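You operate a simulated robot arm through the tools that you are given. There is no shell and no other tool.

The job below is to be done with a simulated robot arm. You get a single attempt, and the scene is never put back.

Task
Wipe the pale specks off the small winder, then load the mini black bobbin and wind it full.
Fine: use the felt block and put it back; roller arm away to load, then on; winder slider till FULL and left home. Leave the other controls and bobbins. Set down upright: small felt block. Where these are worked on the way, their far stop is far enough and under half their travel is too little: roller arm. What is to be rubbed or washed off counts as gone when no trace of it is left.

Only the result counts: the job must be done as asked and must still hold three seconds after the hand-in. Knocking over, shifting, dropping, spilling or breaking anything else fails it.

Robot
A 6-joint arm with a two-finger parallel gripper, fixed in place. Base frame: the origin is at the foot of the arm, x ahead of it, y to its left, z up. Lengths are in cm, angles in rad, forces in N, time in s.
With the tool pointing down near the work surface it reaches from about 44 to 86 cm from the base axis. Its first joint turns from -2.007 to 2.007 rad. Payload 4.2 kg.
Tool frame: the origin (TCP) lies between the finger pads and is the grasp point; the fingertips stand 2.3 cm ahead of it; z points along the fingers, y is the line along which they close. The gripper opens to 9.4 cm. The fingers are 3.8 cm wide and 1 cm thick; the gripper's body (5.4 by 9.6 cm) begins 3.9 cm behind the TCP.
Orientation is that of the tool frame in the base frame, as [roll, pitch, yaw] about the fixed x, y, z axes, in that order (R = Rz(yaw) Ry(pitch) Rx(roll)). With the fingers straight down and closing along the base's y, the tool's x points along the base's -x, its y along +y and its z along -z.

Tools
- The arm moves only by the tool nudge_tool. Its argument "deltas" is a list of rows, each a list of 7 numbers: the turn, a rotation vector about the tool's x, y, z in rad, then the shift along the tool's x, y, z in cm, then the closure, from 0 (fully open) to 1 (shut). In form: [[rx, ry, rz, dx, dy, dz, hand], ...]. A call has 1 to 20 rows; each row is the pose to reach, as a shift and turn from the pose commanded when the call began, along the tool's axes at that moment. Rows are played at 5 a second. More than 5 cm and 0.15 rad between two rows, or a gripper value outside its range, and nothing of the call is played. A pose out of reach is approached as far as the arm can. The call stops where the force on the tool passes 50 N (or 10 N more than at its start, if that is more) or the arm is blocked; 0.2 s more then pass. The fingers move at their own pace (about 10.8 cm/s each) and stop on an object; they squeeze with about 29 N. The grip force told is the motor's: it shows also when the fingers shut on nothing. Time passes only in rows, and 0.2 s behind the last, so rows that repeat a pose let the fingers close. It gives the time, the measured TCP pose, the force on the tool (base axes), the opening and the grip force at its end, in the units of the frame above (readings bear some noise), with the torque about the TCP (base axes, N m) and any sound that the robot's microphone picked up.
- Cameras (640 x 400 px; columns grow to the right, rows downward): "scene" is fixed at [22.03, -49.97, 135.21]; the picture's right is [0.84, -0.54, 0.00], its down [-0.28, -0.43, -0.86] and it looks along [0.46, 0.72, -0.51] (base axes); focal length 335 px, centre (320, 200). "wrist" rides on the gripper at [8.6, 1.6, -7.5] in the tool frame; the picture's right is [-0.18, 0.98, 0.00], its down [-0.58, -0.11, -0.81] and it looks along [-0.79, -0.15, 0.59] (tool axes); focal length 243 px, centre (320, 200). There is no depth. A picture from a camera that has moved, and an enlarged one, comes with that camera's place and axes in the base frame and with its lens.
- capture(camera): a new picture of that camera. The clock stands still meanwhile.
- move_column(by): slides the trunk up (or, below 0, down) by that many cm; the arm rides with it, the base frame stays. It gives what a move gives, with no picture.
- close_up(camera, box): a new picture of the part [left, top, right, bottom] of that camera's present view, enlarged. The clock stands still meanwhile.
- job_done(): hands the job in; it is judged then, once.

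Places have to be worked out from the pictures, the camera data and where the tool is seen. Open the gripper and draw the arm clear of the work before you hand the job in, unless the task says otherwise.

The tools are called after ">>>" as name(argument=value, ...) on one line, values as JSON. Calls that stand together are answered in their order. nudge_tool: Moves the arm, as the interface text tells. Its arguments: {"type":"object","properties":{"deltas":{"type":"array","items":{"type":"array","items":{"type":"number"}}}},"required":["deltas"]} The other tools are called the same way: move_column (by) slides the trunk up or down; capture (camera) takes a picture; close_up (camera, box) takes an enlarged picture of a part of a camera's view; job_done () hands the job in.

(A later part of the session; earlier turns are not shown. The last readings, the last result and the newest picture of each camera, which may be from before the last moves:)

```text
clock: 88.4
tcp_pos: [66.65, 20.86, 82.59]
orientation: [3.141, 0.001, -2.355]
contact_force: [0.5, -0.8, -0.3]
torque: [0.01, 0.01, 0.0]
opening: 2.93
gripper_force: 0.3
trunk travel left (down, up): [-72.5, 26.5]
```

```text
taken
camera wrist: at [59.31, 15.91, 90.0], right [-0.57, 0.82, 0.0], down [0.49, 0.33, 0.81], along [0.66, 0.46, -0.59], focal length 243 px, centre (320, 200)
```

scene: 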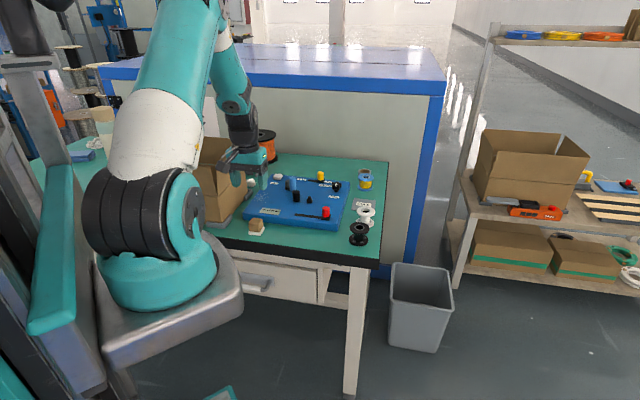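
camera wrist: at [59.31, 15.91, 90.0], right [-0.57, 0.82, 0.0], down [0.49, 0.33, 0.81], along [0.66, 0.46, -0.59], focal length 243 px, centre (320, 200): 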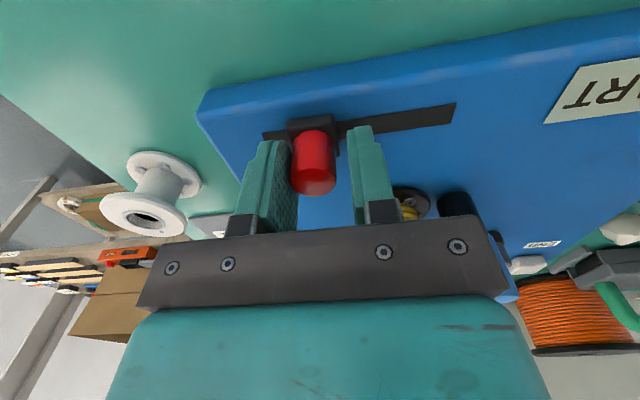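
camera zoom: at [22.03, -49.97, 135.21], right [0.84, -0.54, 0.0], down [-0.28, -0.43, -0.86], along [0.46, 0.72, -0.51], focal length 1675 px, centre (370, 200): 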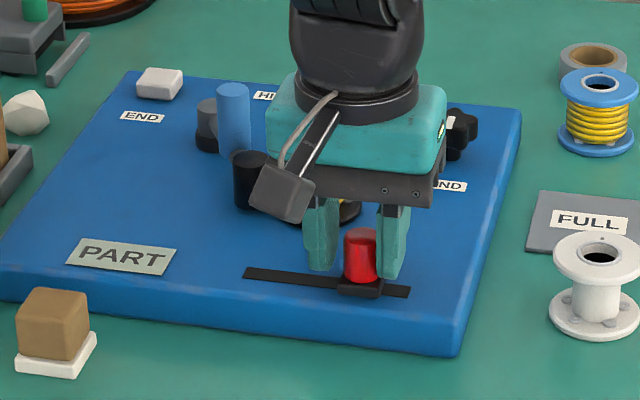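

The display now reads "PART" and yellow wire is appearing on the bobbin. I need to learn if it winds with time or with slider position; zoom on bobbin and wait one short row.

>>> close_up(camera="wrist", box=[380, 170, 460, 230])

>>> close_up(camera="scene", box=[290, 175, 340, 215])

>>> nudge_tool(deltas=[[0, 0, 0, 0, 0, 0, 0.69]])

>>> close_up(camera="scene", box=[250, 160, 370, 240])

>>> close_up(camera="wrist", box=[380, 170, 460, 230])

```text
6.67 times, centred on (420, 200) of wrist
camera zoom: at [59.31, 15.91, 90.0], right [-0.57, 0.82, 0.0], down [0.49, 0.33, 0.81], along [0.66, 0.46, -0.59], focal length 1618 px, centre (-347, 200)
```

zoom: 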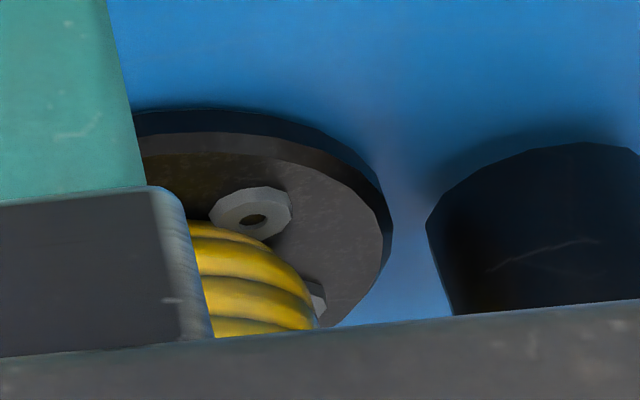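

```text
10.00 times, centred on (315, 195) of scene
camera zoom: at [22.03, -49.97, 135.21], right [0.84, -0.54, 0.0], down [-0.28, -0.43, -0.86], along [0.46, 0.72, -0.51], focal length 3350 px, centre (370, 250)
```

zoom: 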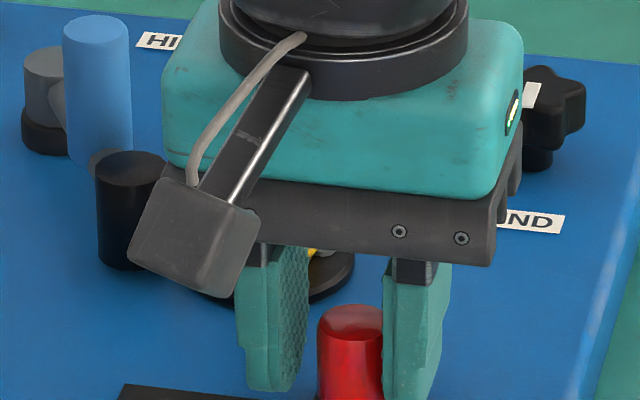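

```text
clock: 88.8
tcp_pos: [66.59, 20.83, 82.46]
orientation: [3.141, 0.0, -2.353]
contact_force: [0.7, 0.0, 0.1]
torque: [-0.03, 0.0, -0.01]
opening: 2.92
gripper_force: 0.1
trunk travel left (down, up): [-72.5, 26.5]
```

```text
5.00 times, centred on (310, 200) of scene
camera zoom: at [22.03, -49.97, 135.21], right [0.84, -0.54, 0.0], down [-0.28, -0.43, -0.86], along [0.46, 0.72, -0.51], focal length 1675 px, centre (370, 200)
```

zoom: 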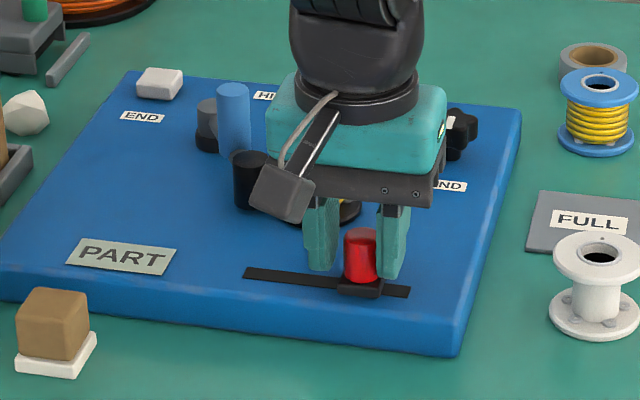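

```text
6.67 times, centred on (420, 200) of wrist
camera zoom: at [59.31, 15.91, 90.0], right [-0.57, 0.82, 0.0], down [0.49, 0.33, 0.81], along [0.66, 0.46, -0.59], focal length 1618 px, centre (-347, 200)
```

zoom: 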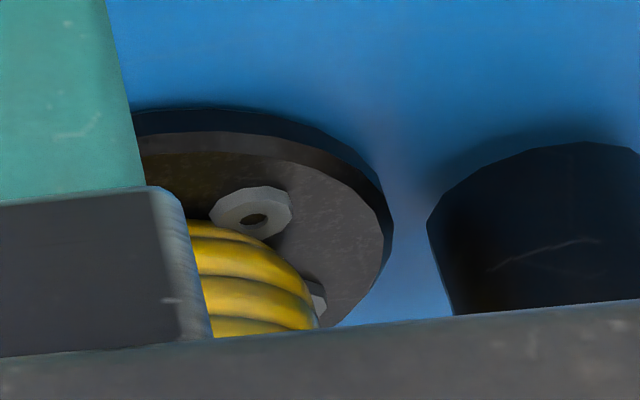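

No visible change in 0.4 s. I'll wait another ~1 s still to be sure it isn't time-driven.

>>> nudge_tool(deltas=[[0, 0, 0, 0, 0, 0, 0.69], [0, 0, 0, 0, 0, 0, 0.69], [0, 0, 0, 0, 0, 0, 0.69], [0, 0, 0, 0, 0, 0, 0.69], [0, 0, 0, 0, 0, 0, 0.69]])

>>> close_up(camera="wrist", box=[380, 170, 460, 230])

>>> close_up(camera="scene", box=[250, 160, 370, 240])

```text
clock: 90.0
tcp_pos: [66.71, 20.81, 82.61]
orientation: [-3.141, 0.0, -2.354]
contact_force: [0.2, -0.4, 0.7]
torque: [-0.01, -0.03, 0.0]
opening: 2.91
gripper_force: 0.1
trunk travel left (down, up): [-72.5, 26.5]
```

```text
6.67 times, centred on (420, 200) of wrist
camera zoom: at [59.32, 15.91, 90.0], right [-0.57, 0.82, 0.0], down [0.49, 0.33, 0.81], along [0.66, 0.46, -0.59], focal length 1618 px, centre (-347, 200)
```

zoom: 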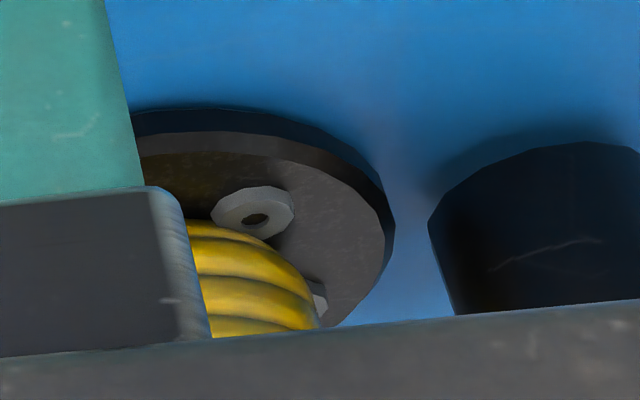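

```text
5.00 times, centred on (310, 200) of scene
camera zoom: at [22.03, -49.97, 135.21], right [0.84, -0.54, 0.0], down [-0.28, -0.43, -0.86], along [0.46, 0.72, -0.51], focal length 1675 px, centre (370, 200)
```

zoom: 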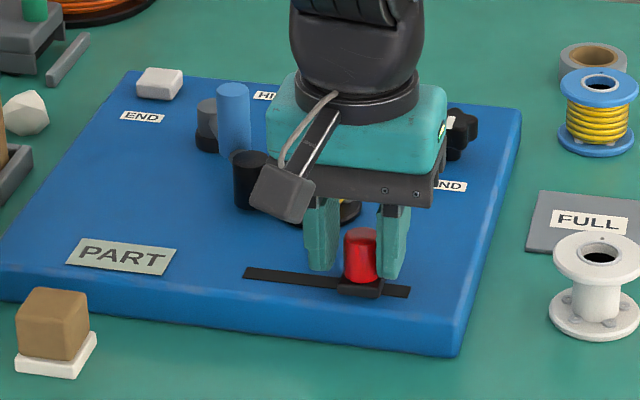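

The winding follows slider travel, not time. Continue left in modest steps, checking the display each time so as not to overshoot FULL.

>>> nudge_tool(deltas=[[0, 0, 0, -0.01, 0.4, 0, 0.69], [0, 0, 0, -0.02, 0.8, 0, 0.69], [0, 0, 0, -0.03, 1.2, 0, 0.69], [0, 0, 0, -0.03, 1.5, 0, 0.69]])

>>> close_up(camera="scene", box=[250, 160, 370, 240])

>>> capture(camera="wrist")

```text
clock: 91.0
tcp_pos: [65.64, 21.94, 82.49]
orientation: [-3.141, 0.001, -2.355]
contact_force: [0.9, -0.9, 0.7]
torque: [-0.03, -0.03, 0.02]
opening: 2.95
gripper_force: 0.2
trunk travel left (down, up): [-72.5, 26.5]
```

```text
5.00 times, centred on (310, 200) of scene
camera zoom: at [22.03, -49.97, 135.21], right [0.84, -0.54, 0.0], down [-0.28, -0.43, -0.86], along [0.46, 0.72, -0.51], focal length 1675 px, centre (370, 200)
```

zoom: 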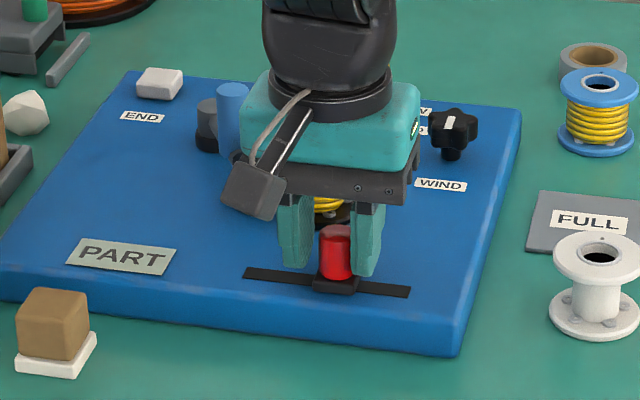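

```text
taken
camera wrist: at [58.22, 16.98, 89.99], right [-0.57, 0.82, 0.0], down [0.49, 0.33, 0.81], along [0.66, 0.46, -0.59], focal length 243 px, centre (320, 200)
```

wrist: 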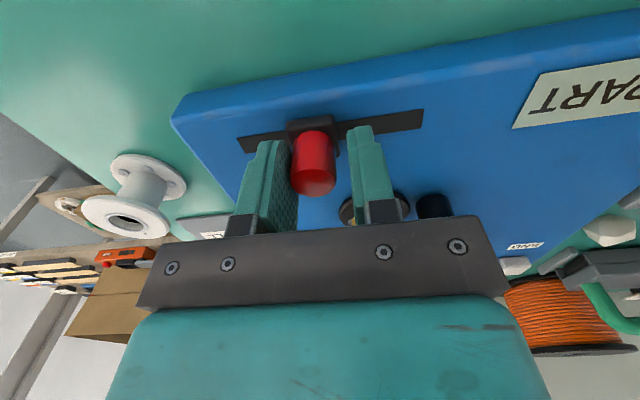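

Still "PART". Continue another 1.2 cm.

>>> nudge_tool(deltas=[[0, 0, 0, -0.01, 0.4, 0, 0.69], [0, 0, 0, -0.02, 0.8, 0, 0.69], [0, 0, 0, -0.03, 1.2, 0, 0.69]])

>>> close_up(camera="scene", box=[250, 160, 370, 240])

```text
clock: 91.8
tcp_pos: [64.86, 22.68, 82.64]
orientation: [3.141, 0.0, -2.356]
contact_force: [0.5, 0.1, 0.1]
torque: [-0.02, 0.01, -0.01]
opening: 2.93
gripper_force: 0.0
trunk travel left (down, up): [-72.5, 26.5]
```

```text
5.00 times, centred on (310, 200) of scene
camera zoom: at [22.03, -49.97, 135.21], right [0.84, -0.54, 0.0], down [-0.28, -0.43, -0.86], along [0.46, 0.72, -0.51], focal length 1675 px, centre (370, 200)
```

zoom: 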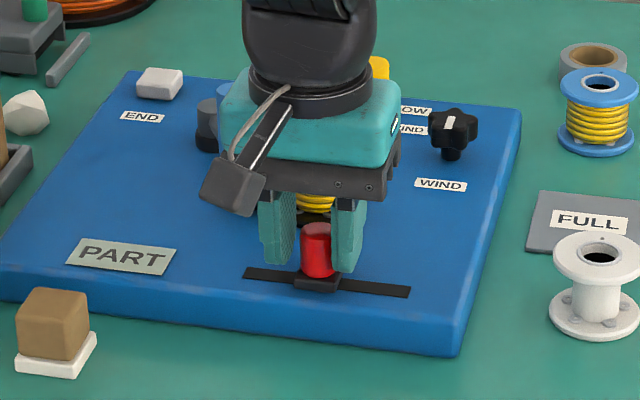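

>>> nudge_tool(deltas=[[0, 0, 0, -0.01, 0.4, 0, 0.69], [0, 0, 0, -0.02, 0.8, 0, 0.69], [0, 0, 0, -0.02, 1.0, 0, 0.69]])

>>> close_up(camera="scene", box=[250, 160, 370, 240])

```text
clock: 92.6
tcp_pos: [64.0, 23.42, 82.65]
orientation: [3.141, 0.0, -2.355]
contact_force: [0.7, -1.5, -0.8]
torque: [-0.03, 0.0, -0.03]
opening: 2.97
gripper_force: 0.7
trunk travel left (down, up): [-72.5, 26.5]
```

```text
5.00 times, centred on (310, 200) of scene
camera zoom: at [22.03, -49.97, 135.21], right [0.84, -0.54, 0.0], down [-0.28, -0.43, -0.86], along [0.46, 0.72, -0.51], focal length 1675 px, centre (370, 200)
```

zoom: 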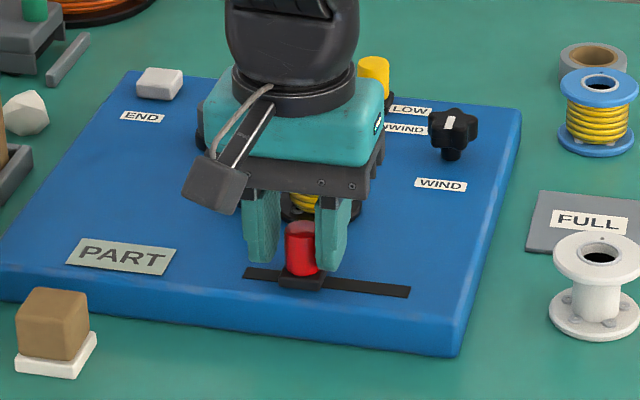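

Still PART; about 2 cm of slot left. Another 1 cm.

>>> nudge_tool(deltas=[[0, 0, 0, -0.01, 0.35, 0, 0.69], [0, 0, 0, -0.02, 0.7, 0, 0.69], [0, 0, 0, -0.02, 1.0, 0, 0.69]])

>>> close_up(camera="scene", box=[250, 160, 370, 240])

```text
clock: 93.4
tcp_pos: [63.27, 24.15, 82.57]
orientation: [-3.142, -0.001, -2.355]
contact_force: [1.3, -1.1, -0.4]
torque: [0.0, -0.03, -0.03]
opening: 2.96
gripper_force: 0.4
trunk travel left (down, up): [-72.5, 26.5]
```

```text
5.00 times, centred on (310, 200) of scene
camera zoom: at [22.03, -49.97, 135.21], right [0.84, -0.54, 0.0], down [-0.28, -0.43, -0.86], along [0.46, 0.72, -0.51], focal length 1675 px, centre (370, 200)
```

zoom: 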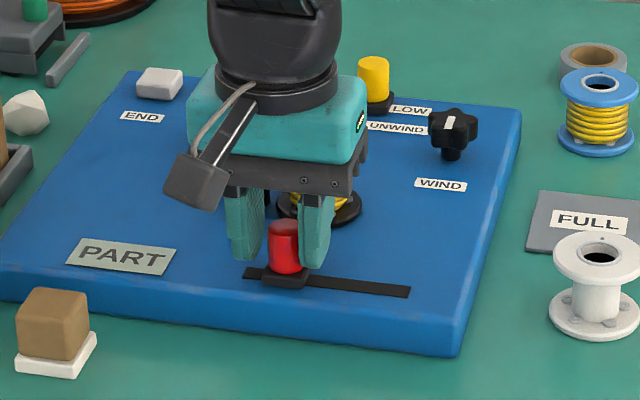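

Nearly at the left end; still PART. Continue 0.8 cm, watching force.

>>> nudge_tool(deltas=[[0, 0, 0, -0.01, 0.3, 0, 0.69], [0, 0, 0, -0.01, 0.6, 0, 0.69], [0, 0, 0, -0.02, 0.8, 0, 0.69]])

>>> close_up(camera="scene", box=[250, 160, 370, 240])

>>> close_up(camera="scene", box=[290, 175, 340, 215])

```text
clock: 94.2
tcp_pos: [62.8, 24.7, 82.72]
orientation: [3.141, 0.0, -2.354]
contact_force: [0.6, -1.6, -0.1]
torque: [0.03, -0.01, 0.0]
opening: 2.97
gripper_force: 0.3
trunk travel left (down, up): [-72.5, 26.5]
```

```text
5.00 times, centred on (310, 200) of scene
camera zoom: at [22.03, -49.97, 135.21], right [0.84, -0.54, 0.0], down [-0.28, -0.43, -0.86], along [0.46, 0.72, -0.51], focal length 1675 px, centre (370, 200)
```

zoom: 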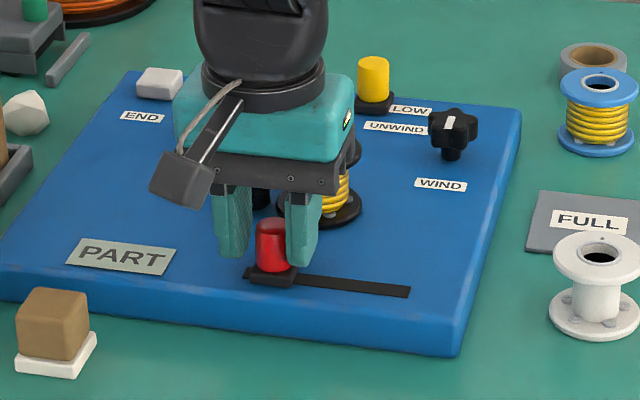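

```text
10.00 times, centred on (315, 195) of scene
camera zoom: at [22.03, -49.97, 135.21], right [0.84, -0.54, 0.0], down [-0.28, -0.43, -0.86], along [0.46, 0.72, -0.51], focal length 3350 px, centre (370, 250)
```

zoom: 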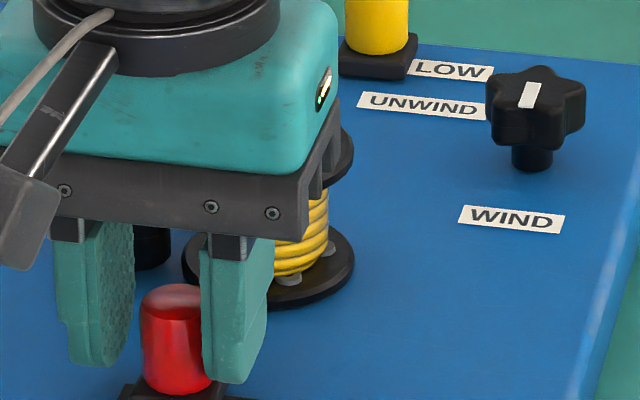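

Just a bit of slot left. Another 0.5 cm to the end.

>>> nudge_tool(deltas=[[0, 0, 0, 0, 0.2, 0, 0.69], [0, 0, 0, -0.01, 0.4, 0, 0.69], [0, 0, 0, -0.01, 0.5, 0, 0.69]])

>>> close_up(camera="scene", box=[250, 160, 370, 240])

```text
clock: 95.0
tcp_pos: [62.56, 25.13, 82.75]
orientation: [3.141, 0.001, -2.355]
contact_force: [1.6, -0.4, -0.1]
torque: [0.03, -0.01, 0.0]
opening: 2.97
gripper_force: 0.5
trunk travel left (down, up): [-72.5, 26.5]
```

```text
5.00 times, centred on (310, 200) of scene
camera zoom: at [22.03, -49.97, 135.21], right [0.84, -0.54, 0.0], down [-0.28, -0.43, -0.86], along [0.46, 0.72, -0.51], focal length 1675 px, centre (370, 200)
```

zoom: 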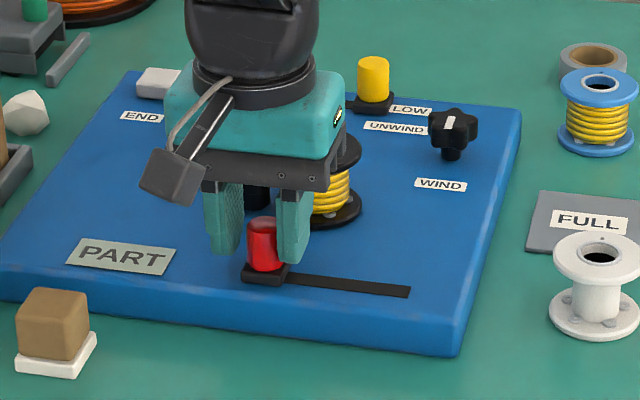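

The slider is at the left end and the display still says PART. Compare the bobbin before and after a 1.5 s wait here.

>>> close_up(camera="scene", box=[300, 180, 330, 205])

>>> nudge_tool(deltas=[[0, 0, 0, 0, 0.1, 0, 0.69], [0, 0, 0, 0, 0.1, 0, 0.69], [0, 0, 0, 0, 0.1, 0, 0.69], [0, 0, 0, 0, 0.1, 0, 0.69], [0, 0, 0, 0, 0.1, 0, 0.69], [0, 0, 0, 0, 0.1, 0, 0.69]])

>>> close_up(camera="scene", box=[300, 180, 330, 205])

>>> close_up(camera="scene", box=[250, 160, 370, 240])

```text
16.00 times, centred on (315, 192) of scene
camera zoom: at [22.03, -49.97, 135.21], right [0.84, -0.54, 0.0], down [-0.28, -0.43, -0.86], along [0.46, 0.72, -0.51], focal length 5360 px, centre (400, 320)
```

zoom: 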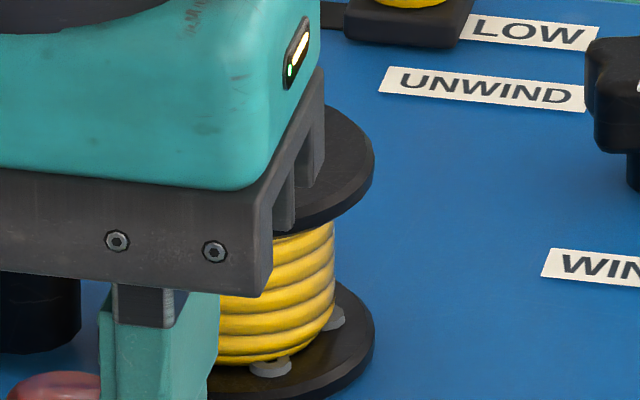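

```text
clock: 96.4
tcp_pos: [62.52, 25.24, 82.79]
orientation: [-3.14, 0.001, -2.354]
contact_force: [0.2, 0.3, -0.9]
torque: [0.02, 0.03, -0.01]
opening: 2.88
gripper_force: 0.5
trunk travel left (down, up): [-72.5, 26.5]
```

```text
16.00 times, centred on (315, 192) of scene
camera zoom: at [22.03, -49.97, 135.21], right [0.84, -0.54, 0.0], down [-0.28, -0.43, -0.86], along [0.46, 0.72, -0.51], focal length 5360 px, centre (400, 320)
```

zoom: 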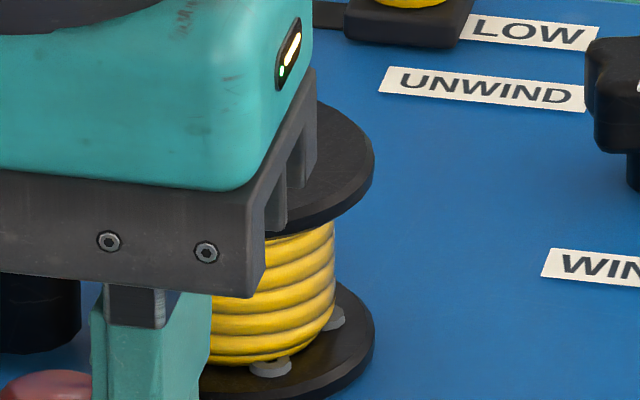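

```text
5.00 times, centred on (310, 200) of scene
camera zoom: at [22.03, -49.97, 135.21], right [0.84, -0.54, 0.0], down [-0.28, -0.43, -0.86], along [0.46, 0.72, -0.51], focal length 1675 px, centre (370, 200)
```

zoom: 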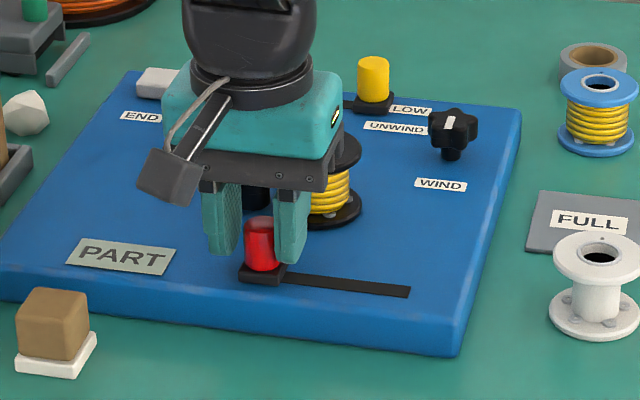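

No time effect. There's still no stop force, so I'll push a little further to reach the true end stop.

>>> nudge_tool(deltas=[[0, 0, 0, 0, 0.2, 0, 0.69], [0, 0, 0, 0, 0.35, 0, 0.69], [0, 0, 0, -0.01, 0.5, 0, 0.69]])

>>> close_up(camera="scene", box=[250, 160, 370, 240])

```text
clock: 97.2
tcp_pos: [62.15, 25.51, 82.64]
orientation: [3.141, -0.002, -2.355]
contact_force: [0.2, -1.1, 0.4]
torque: [-0.05, 0.0, -0.01]
opening: 2.98
gripper_force: 0.8
trunk travel left (down, up): [-72.5, 26.5]
```

```text
5.00 times, centred on (310, 200) of scene
camera zoom: at [22.03, -49.97, 135.21], right [0.84, -0.54, 0.0], down [-0.28, -0.43, -0.86], along [0.46, 0.72, -0.51], focal length 1675 px, centre (370, 200)
```

zoom: 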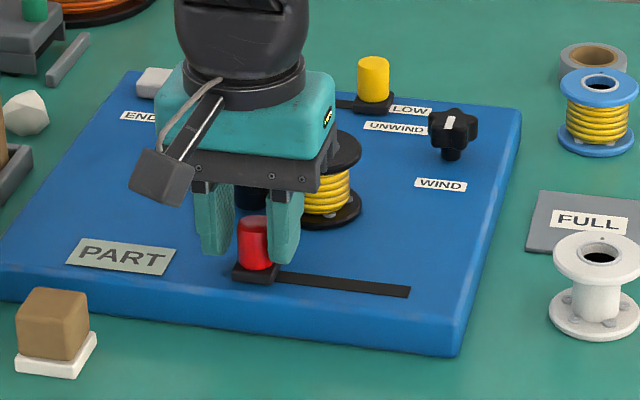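

It still moves freely (plate now covering the slot end). Continue in 0.4 cm steps.

>>> nudge_tool(deltas=[[0, 0, 0, 0, 0.2, 0, 0.69], [0, 0, 0, 0, 0.4, 0, 0.69]])

>>> close_up(camera="scene", box=[250, 160, 370, 240])

```text
clock: 97.8
tcp_pos: [61.87, 25.77, 82.7]
orientation: [-3.141, -0.001, -2.356]
contact_force: [2.7, -4.6, 0.0]
torque: [0.0, -0.01, -0.01]
opening: 3.14
gripper_force: 2.4
trunk travel left (down, up): [-72.5, 26.5]
```

```text
5.00 times, centred on (310, 200) of scene
camera zoom: at [22.03, -49.97, 135.21], right [0.84, -0.54, 0.0], down [-0.28, -0.43, -0.86], along [0.46, 0.72, -0.51], focal length 1675 px, centre (370, 200)
```

zoom: 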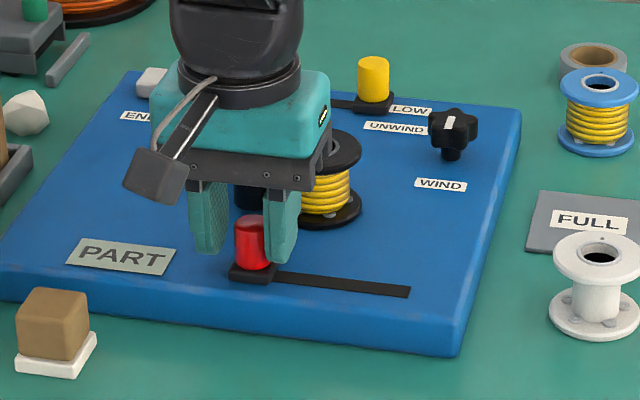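

Stop reached at the left end (5 N), still PART, so it likely takes more than one stroke. Bring the slider back toward home and watch the display.

>>> nudge_tool(deltas=[[0, 0, 0, 0.02, -0.8, 0, 0.69], [0, 0, 0, 0.04, -1.6, 0, 0.69], [0, 0, 0, 0.06, -2.4, 0, 0.69], [0, 0, 0, 0.08, -3.2, 0, 0.69], [0, 0, 0, 0.1, -4.0, 0, 0.69], [0, 0, 0, 0.12, -4.8, 0, 0.69]])

>>> close_up(camera="scene", box=[250, 160, 370, 240])

```text
clock: 99.2
tcp_pos: [65.2, 22.54, 82.74]
orientation: [3.142, 0.0, -2.357]
contact_force: [-0.5, -0.2, -0.5]
torque: [-0.01, -0.01, -0.02]
opening: 2.88
gripper_force: 0.0
trunk travel left (down, up): [-72.5, 26.5]
```

```text
5.00 times, centred on (310, 200) of scene
camera zoom: at [22.03, -49.97, 135.21], right [0.84, -0.54, 0.0], down [-0.28, -0.43, -0.86], along [0.46, 0.72, -0.51], focal length 1675 px, centre (370, 200)
```

zoom: 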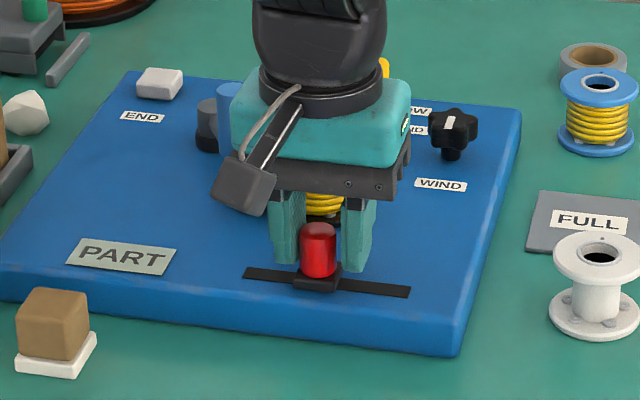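

Slider follows back, bobbin still wound, display PART. Continue returning to home.

>>> nudge_tool(deltas=[[0, 0, 0, 0.02, -0.8, 0, 0.69], [0, 0, 0, 0.04, -1.6, 0, 0.69], [0, 0, 0, 0.06, -2.4, 0, 0.69], [0, 0, 0, 0.07, -3.0, 0, 0.69], [0, 0, 0, 0.08, -3.6, 0, 0.69]])

>>> close_up(camera="scene", box=[250, 160, 370, 240])

```text
clock: 100.4
tcp_pos: [67.71, 19.73, 82.77]
orientation: [-3.141, 0.0, -2.355]
contact_force: [-0.3, 0.6, -1.3]
torque: [0.0, -0.02, -0.01]
opening: 2.9
gripper_force: 0.0
trunk travel left (down, up): [-72.5, 26.5]
```

```text
5.00 times, centred on (310, 200) of scene
camera zoom: at [22.03, -49.97, 135.21], right [0.84, -0.54, 0.0], down [-0.28, -0.43, -0.86], along [0.46, 0.72, -0.51], focal length 1675 px, centre (370, 200)
```

zoom: 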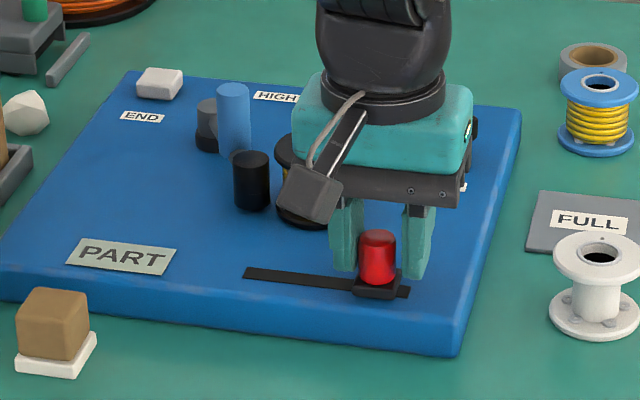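

Nearly home. Push the last 1.4 cm gently to the home stop.

>>> nudge_tool(deltas=[[0, 0, 0, 0.01, -0.5, 0, 0.69], [0, 0, 0, 0.02, -0.9, 0, 0.69], [0, 0, 0, 0.03, -1.2, 0, 0.69], [0, 0, 0, 0.03, -1.4, 0, 0.69]])

>>> close_up(camera="scene", box=[250, 160, 370, 240])

>>> close_up(camera="scene", box=[290, 170, 340, 210])

```text
clock: 101.4
tcp_pos: [68.65, 18.85, 82.67]
orientation: [-3.14, 0.0, -2.354]
contact_force: [-0.6, 1.0, -0.7]
torque: [-0.02, 0.0, -0.02]
opening: 2.95
gripper_force: 0.9
trunk travel left (down, up): [-72.5, 26.5]
```

```text
5.00 times, centred on (310, 200) of scene
camera zoom: at [22.03, -49.97, 135.21], right [0.84, -0.54, 0.0], down [-0.28, -0.43, -0.86], along [0.46, 0.72, -0.51], focal length 1675 px, centre (370, 200)
```

zoom: 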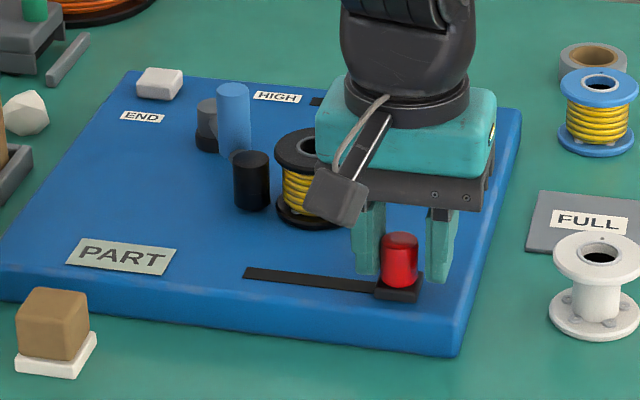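

```text
10.00 times, centred on (315, 190) of scene
camera zoom: at [22.03, -49.97, 135.21], right [0.84, -0.54, 0.0], down [-0.28, -0.43, -0.86], along [0.46, 0.72, -0.51], focal length 3350 px, centre (370, 300)
```

zoom: 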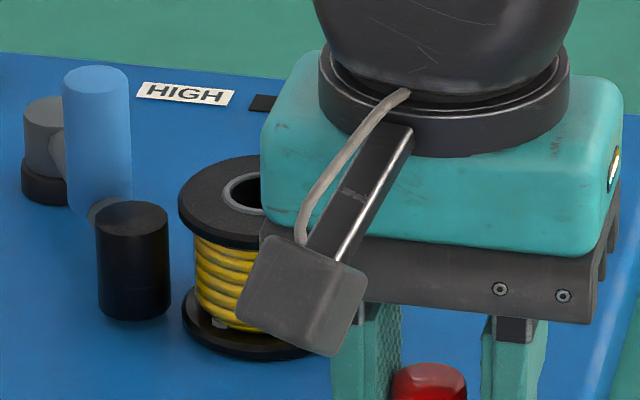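

One full stroke wound it partway (wire radius ≈2.0 cm of 2.8). The slider is home. Start a second stroke, checking the display every ~2 cm.

>>> nudge_tool(deltas=[[0, 0, 0, -0.01, 0.6, 0, 0.69], [0, 0, 0, -0.02, 1.2, 0, 0.69], [0, 0, 0, -0.03, 1.8, 0, 0.69], [0, 0, 0, -0.04, 2.4, 0, 0.69]])

>>> close_up(camera="scene", box=[250, 160, 370, 240])

```text
clock: 102.4
tcp_pos: [66.94, 20.66, 82.74]
orientation: [3.141, 0.0, -2.354]
contact_force: [0.3, 0.0, -0.1]
torque: [0.0, -0.04, 0.06]
opening: 2.91
gripper_force: 0.1
trunk travel left (down, up): [-72.5, 26.5]
```

```text
5.00 times, centred on (310, 200) of scene
camera zoom: at [22.03, -49.97, 135.21], right [0.84, -0.54, 0.0], down [-0.28, -0.43, -0.86], along [0.46, 0.72, -0.51], focal length 1675 px, centre (370, 200)
```

zoom: 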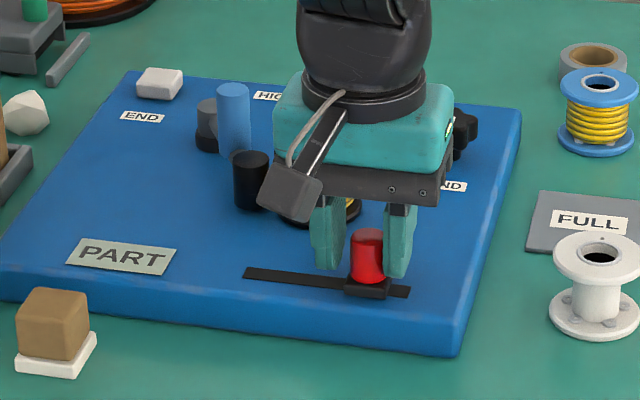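

Still PART. Another 2 cm.

>>> nudge_tool(deltas=[[0, 0, 0, -0.01, 0.6, 0, 0.69], [0, 0, 0, -0.02, 1.2, 0, 0.69], [0, 0, 0, -0.03, 1.6, 0, 0.69], [0, 0, 0, -0.03, 2.0, 0, 0.69]])

>>> close_up(camera="scene", box=[250, 160, 370, 240])

```text
clock: 103.4
tcp_pos: [65.42, 21.94, 82.48]
orientation: [-3.141, -0.001, -2.355]
contact_force: [-0.6, -0.6, 1.0]
torque: [-0.03, 0.0, 0.0]
opening: 2.96
gripper_force: 0.3
trunk travel left (down, up): [-72.5, 26.5]
```

```text
5.00 times, centred on (310, 200) of scene
camera zoom: at [22.03, -49.97, 135.21], right [0.84, -0.54, 0.0], down [-0.28, -0.43, -0.86], along [0.46, 0.72, -0.51], focal length 1675 px, centre (370, 200)
```

zoom: 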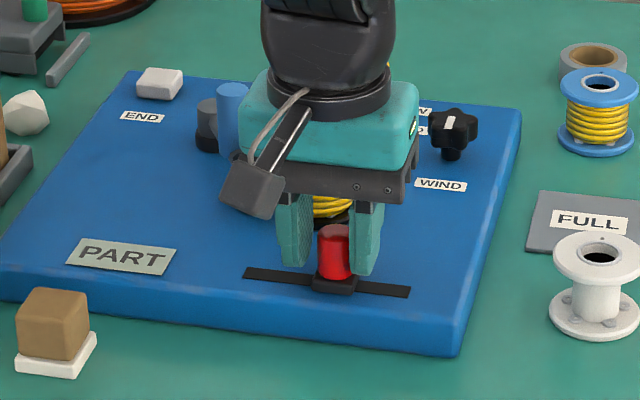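

>>> nudge_tool(deltas=[[0, 0, 0, -0.01, 0.5, 0, 0.69], [0, 0, 0, -0.02, 1.0, 0, 0.69], [0, 0, 0, -0.02, 1.4, 0, 0.69]])

>>> close_up(camera="scene", box=[250, 160, 370, 240])

```text
clock: 104.2
tcp_pos: [64.57, 23.02, 82.71]
orientation: [3.142, 0.0, -2.355]
contact_force: [0.0, -0.7, 0.0]
torque: [0.0, -0.02, 0.0]
opening: 2.94
gripper_force: 0.6
trunk travel left (down, up): [-72.5, 26.5]
```

```text
5.00 times, centred on (310, 200) of scene
camera zoom: at [22.03, -49.97, 135.21], right [0.84, -0.54, 0.0], down [-0.28, -0.43, -0.86], along [0.46, 0.72, -0.51], focal length 1675 px, centre (370, 200)
```

zoom: 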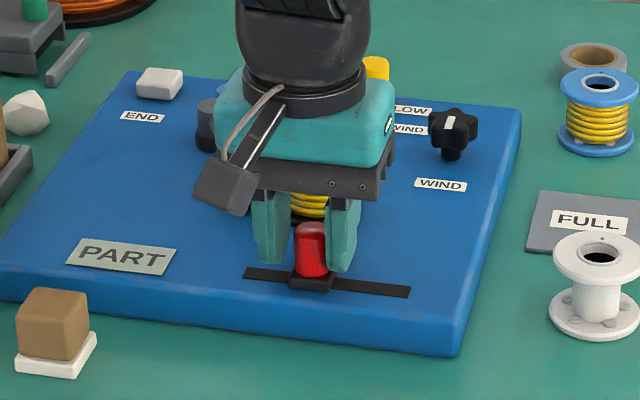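

>>> nudge_tool(deltas=[[0, 0, 0, -0.01, 0.5, 0, 0.69], [0, 0, 0, -0.02, 1.0, 0, 0.69], [0, 0, 0, -0.02, 1.4, 0, 0.69]])

>>> close_up(camera="scene", box=[250, 160, 370, 240])

>>> close_up(camera="scene", box=[300, 180, 330, 205])

```text
clock: 105.0
tcp_pos: [63.63, 23.88, 82.71]
orientation: [3.141, 0.0, -2.354]
contact_force: [0.0, -0.3, -0.2]
torque: [-0.02, -0.02, 0.02]
opening: 2.93
gripper_force: 0.3
trunk travel left (down, up): [-72.5, 26.5]
```

```text
5.00 times, centred on (310, 200) of scene
camera zoom: at [22.03, -49.97, 135.21], right [0.84, -0.54, 0.0], down [-0.28, -0.43, -0.86], along [0.46, 0.72, -0.51], focal length 1675 px, centre (370, 200)
```

zoom: 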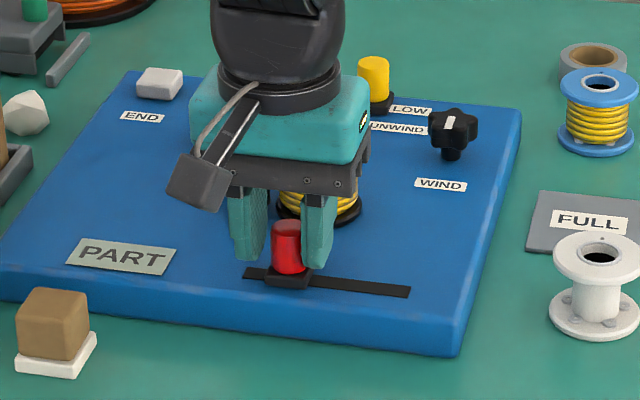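

```text
16.00 times, centred on (315, 192) of scene
camera zoom: at [22.03, -49.97, 135.21], right [0.84, -0.54, 0.0], down [-0.28, -0.43, -0.86], along [0.46, 0.72, -0.51], focal length 5360 px, centre (400, 320)
```

zoom: 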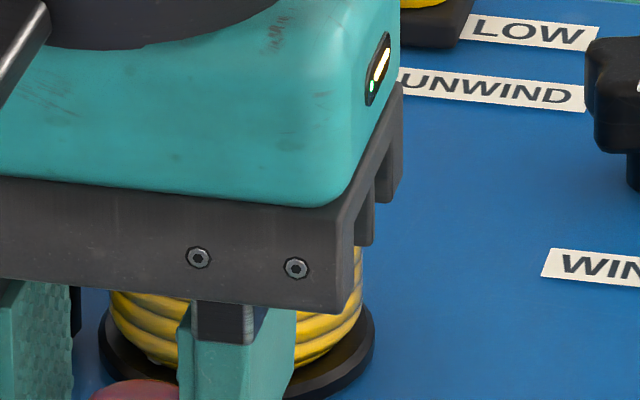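

The wire is now nearly to the flange rim (≈2.5 of 2.8 cm). Continue in smaller 0.5 cm steps.

>>> nudge_tool(deltas=[[0, 0, 0, 0, 0.25, 0, 0.69], [0, 0, 0, -0.01, 0.5, 0, 0.69]])

>>> close_up(camera="scene", box=[250, 160, 370, 240])

```text
clock: 105.6
tcp_pos: [63.2, 24.17, 82.72]
orientation: [3.141, 0.001, -2.354]
contact_force: [0.2, -0.5, 0.2]
torque: [-0.02, -0.03, 0.0]
opening: 2.95
gripper_force: 0.6
trunk travel left (down, up): [-72.5, 26.5]
```

```text
5.00 times, centred on (310, 200) of scene
camera zoom: at [22.03, -49.97, 135.21], right [0.84, -0.54, 0.0], down [-0.28, -0.43, -0.86], along [0.46, 0.72, -0.51], focal length 1675 px, centre (370, 200)
```

zoom: 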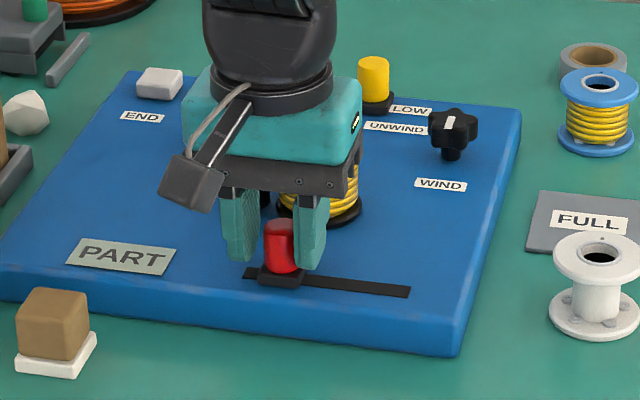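

>>> nudge_tool(deltas=[[0, 0, 0, 0, 0.25, 0, 0.69], [0, 0, 0, -0.01, 0.5, 0, 0.69]])

>>> close_up(camera="scene", box=[250, 160, 370, 240])

```text
clock: 106.2
tcp_pos: [62.78, 24.77, 82.61]
orientation: [-3.14, 0.0, -2.355]
contact_force: [1.0, -0.3, 0.1]
torque: [-0.02, -0.02, 0.03]
opening: 2.94
gripper_force: 1.0
trunk travel left (down, up): [-72.5, 26.5]
```

```text
5.00 times, centred on (310, 200) of scene
camera zoom: at [22.03, -49.97, 135.21], right [0.84, -0.54, 0.0], down [-0.28, -0.43, -0.86], along [0.46, 0.72, -0.51], focal length 1675 px, centre (370, 200)
```

zoom: 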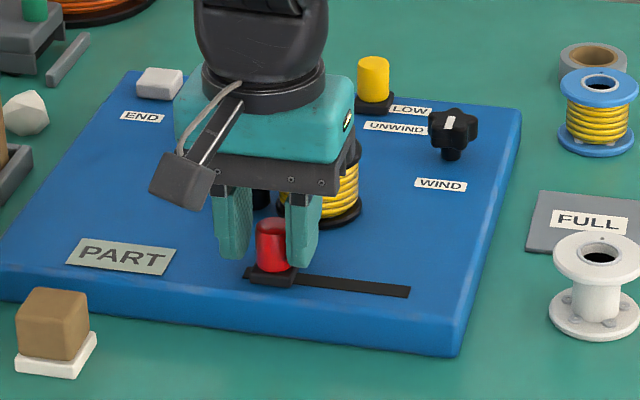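

>>> nudge_tool(deltas=[[0, 0, 0, 0, 0.25, 0, 0.69], [0, 0, 0, -0.01, 0.5, 0, 0.69]])

>>> close_up(camera="scene", box=[250, 160, 370, 240])

>>> close_up(camera="scene", box=[300, 180, 330, 205])

```text
clock: 106.8
tcp_pos: [62.42, 25.0, 82.62]
orientation: [3.141, 0.0, -2.355]
contact_force: [0.2, -1.8, 0.2]
torque: [0.0, 0.02, 0.0]
opening: 2.93
gripper_force: 0.7
trunk travel left (down, up): [-72.5, 26.5]
```

```text
5.00 times, centred on (310, 200) of scene
camera zoom: at [22.03, -49.97, 135.21], right [0.84, -0.54, 0.0], down [-0.28, -0.43, -0.86], along [0.46, 0.72, -0.51], focal length 1675 px, centre (370, 200)
```

zoom: 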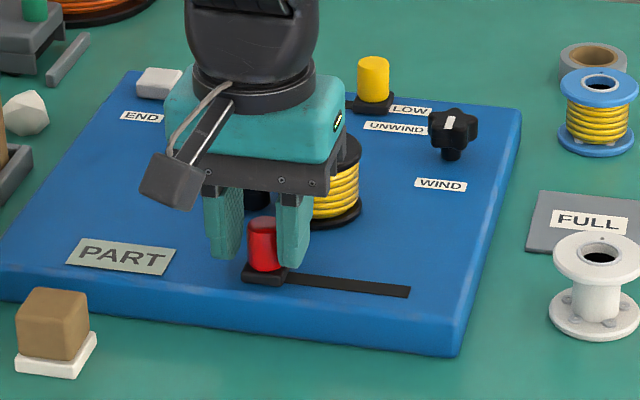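

```text
16.00 times, centred on (315, 192) of scene
camera zoom: at [22.03, -49.97, 135.21], right [0.84, -0.54, 0.0], down [-0.28, -0.43, -0.86], along [0.46, 0.72, -0.51], focal length 5360 px, centre (400, 320)
```

zoom: 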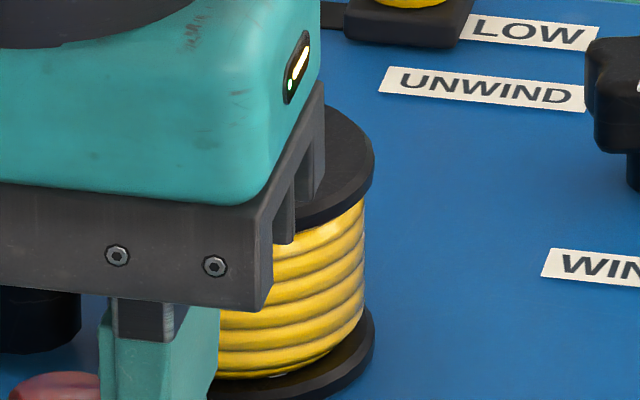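

Very close to full; continue 0.4 cm.

>>> nudge_tool(deltas=[[0, 0, 0, 0, 0.2, 0, 0.69], [0, 0, 0, -0.01, 0.4, 0, 0.69]])

>>> close_up(camera="scene", box=[250, 160, 370, 240])

```text
clock: 107.4
tcp_pos: [62.17, 25.19, 82.61]
orientation: [3.141, -0.001, -2.355]
contact_force: [0.7, -0.7, -0.6]
torque: [-0.03, 0.0, -0.02]
opening: 2.96
gripper_force: 0.5
trunk travel left (down, up): [-72.5, 26.5]
```

```text
5.00 times, centred on (310, 200) of scene
camera zoom: at [22.03, -49.97, 135.21], right [0.84, -0.54, 0.0], down [-0.28, -0.43, -0.86], along [0.46, 0.72, -0.51], focal length 1675 px, centre (370, 200)
```

zoom: 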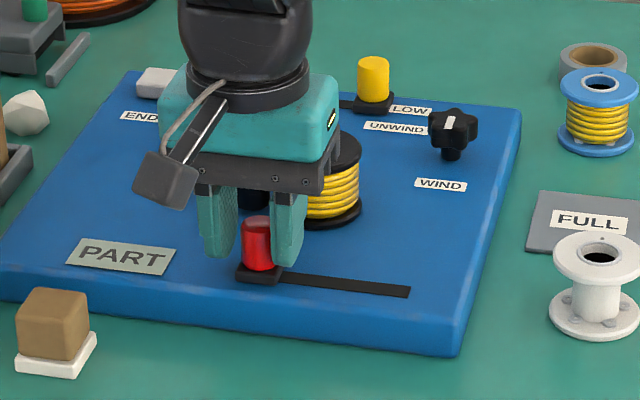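

>>> nudge_tool(deltas=[[0, 0, 0, 0, 0.2, 0, 0.69], [0, 0, 0, -0.01, 0.4, 0, 0.69]])

>>> close_up(camera="scene", box=[250, 160, 370, 240])

```text
clock: 108.0
tcp_pos: [61.86, 25.59, 82.75]
orientation: [3.14, 0.0, -2.354]
contact_force: [0.6, -0.6, -0.3]
torque: [0.0, -0.07, 0.01]
opening: 2.93
gripper_force: 0.1
trunk travel left (down, up): [-72.5, 26.5]
```

```text
5.00 times, centred on (310, 200) of scene
camera zoom: at [22.03, -49.97, 135.21], right [0.84, -0.54, 0.0], down [-0.28, -0.43, -0.86], along [0.46, 0.72, -0.51], focal length 1675 px, centre (370, 200)
```

zoom: 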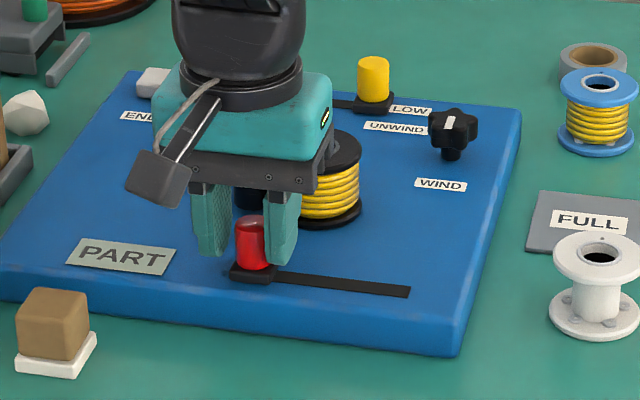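

Almost at the left stop and still PART. Push to the stop and look again.

>>> nudge_tool(deltas=[[0, 0, 0, 0, 0.2, 0, 0.69], [0, 0, 0, 0, 0.35, 0, 0.69]])

>>> close_up(camera="scene", box=[250, 160, 370, 240])

>>> close_up(camera="scene", box=[300, 180, 330, 205])

```text
clock: 108.6
tcp_pos: [61.76, 25.8, 82.66]
orientation: [-3.139, -0.001, -2.357]
contact_force: [5.8, -6.3, 2.0]
torque: [-0.08, -0.03, 0.02]
opening: 3.24
gripper_force: 3.6
trunk travel left (down, up): [-72.5, 26.5]
```

```text
5.00 times, centred on (310, 200) of scene
camera zoom: at [22.03, -49.97, 135.21], right [0.84, -0.54, 0.0], down [-0.28, -0.43, -0.86], along [0.46, 0.72, -0.51], focal length 1675 px, centre (370, 200)
```

zoom: 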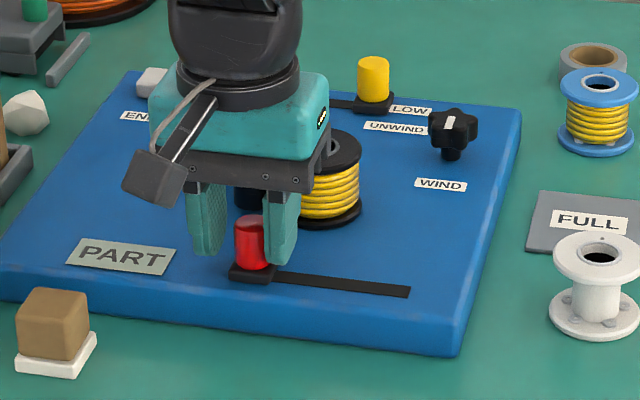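

```text
16.00 times, centred on (315, 192) of scene
camera zoom: at [22.03, -49.97, 135.21], right [0.84, -0.54, 0.0], down [-0.28, -0.43, -0.86], along [0.46, 0.72, -0.51], focal length 5360 px, centre (400, 320)
```

zoom: 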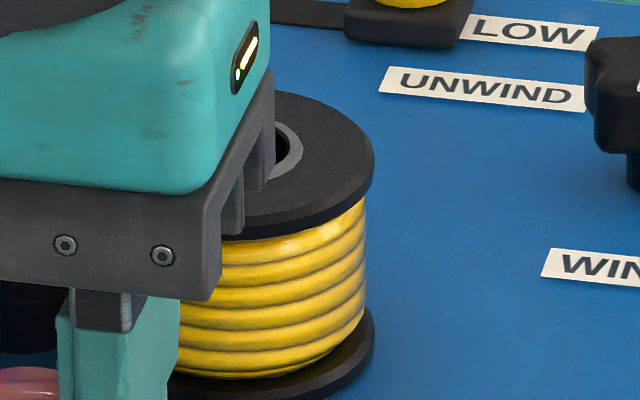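

At the stop after two strokes: wire radius ≈2.66 cm, still PART. Return toward home, checking on the way.

>>> nudge_tool(deltas=[[0, 0, 0, 0.02, -0.8, 0, 0.69], [0, 0, 0, 0.04, -1.6, 0, 0.69], [0, 0, 0, 0.06, -2.4, 0, 0.69], [0, 0, 0, 0.08, -3.2, 0, 0.69]])

>>> close_up(camera="scene", box=[250, 160, 370, 240])

```text
clock: 109.6
tcp_pos: [63.89, 23.64, 82.53]
orientation: [-3.141, 0.001, -2.357]
contact_force: [0.3, 0.2, -0.7]
torque: [-0.01, -0.02, 0.03]
opening: 2.92
gripper_force: 0.0
trunk travel left (down, up): [-72.5, 26.5]
```

```text
5.00 times, centred on (310, 200) of scene
camera zoom: at [22.03, -49.97, 135.21], right [0.84, -0.54, 0.0], down [-0.28, -0.43, -0.86], along [0.46, 0.72, -0.51], focal length 1675 px, centre (370, 200)
```

zoom: 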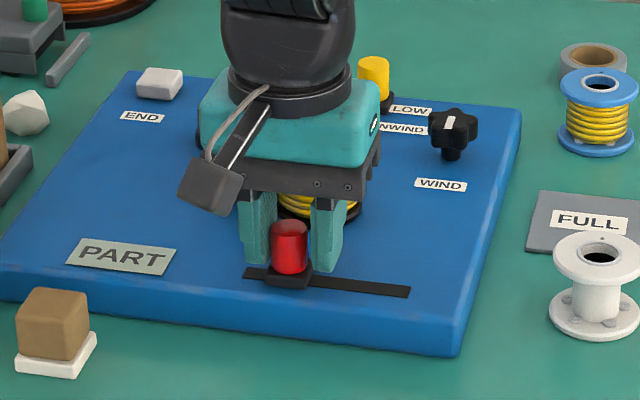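

>>> nudge_tool(deltas=[[0, 0, 0, 0.02, -0.8, 0, 0.69], [0, 0, 0, 0.04, -1.6, 0, 0.69], [0, 0, 0, 0.06, -2.4, 0, 0.69], [0, 0, 0, 0.08, -3.2, 0, 0.69]])

>>> close_up(camera="scene", box=[250, 160, 370, 240])

```text
clock: 110.6
tcp_pos: [66.3, 21.16, 82.68]
orientation: [-3.142, 0.002, -2.357]
contact_force: [0.6, 0.4, -0.6]
torque: [0.01, 0.03, 0.04]
opening: 2.92
gripper_force: 0.0
trunk travel left (down, up): [-72.5, 26.5]
```

```text
5.00 times, centred on (310, 200) of scene
camera zoom: at [22.03, -49.97, 135.21], right [0.84, -0.54, 0.0], down [-0.28, -0.43, -0.86], along [0.46, 0.72, -0.51], focal length 1675 px, centre (370, 200)
```

zoom: 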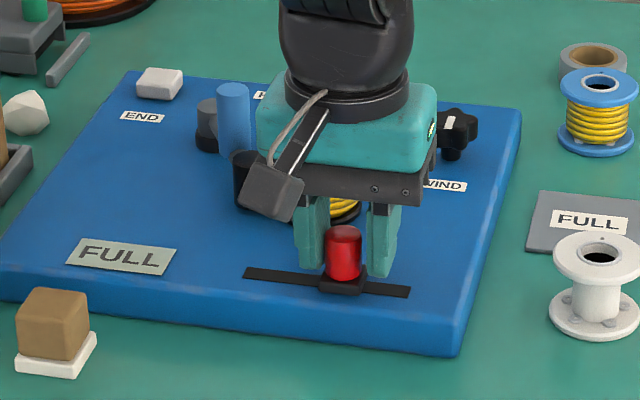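

The display now reads FULL (it winds on both directions). Now take the slider the rest of the way to its home stop.

>>> nudge_tool(deltas=[[0, 0, 0, 0.02, -0.7, 0, 0.69], [0, 0, 0, 0.04, -1.4, 0, 0.69], [0, 0, 0, 0.05, -2.1, 0, 0.69], [0, 0, 0, 0.06, -2.7, 0, 0.69]])

>>> close_up(camera="scene", box=[250, 160, 370, 240])

```text
clock: 111.6
tcp_pos: [68.1, 19.28, 82.56]
orientation: [3.141, 0.0, -2.355]
contact_force: [0.5, -0.2, 0.2]
torque: [0.0, 0.02, -0.01]
opening: 2.93
gripper_force: 0.0
trunk travel left (down, up): [-72.5, 26.5]
```

```text
5.00 times, centred on (310, 200) of scene
camera zoom: at [22.03, -49.97, 135.21], right [0.84, -0.54, 0.0], down [-0.28, -0.43, -0.86], along [0.46, 0.72, -0.51], focal length 1675 px, centre (370, 200)
```

zoom: 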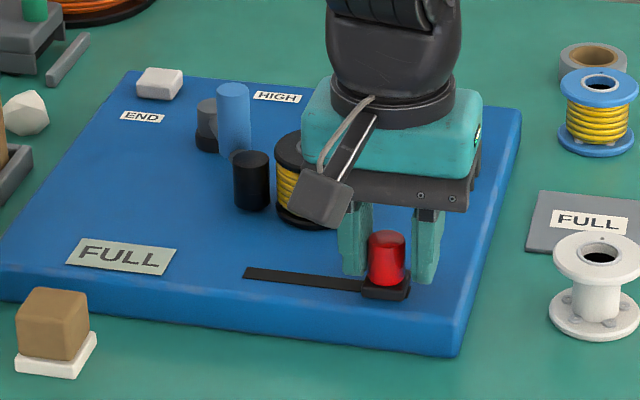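

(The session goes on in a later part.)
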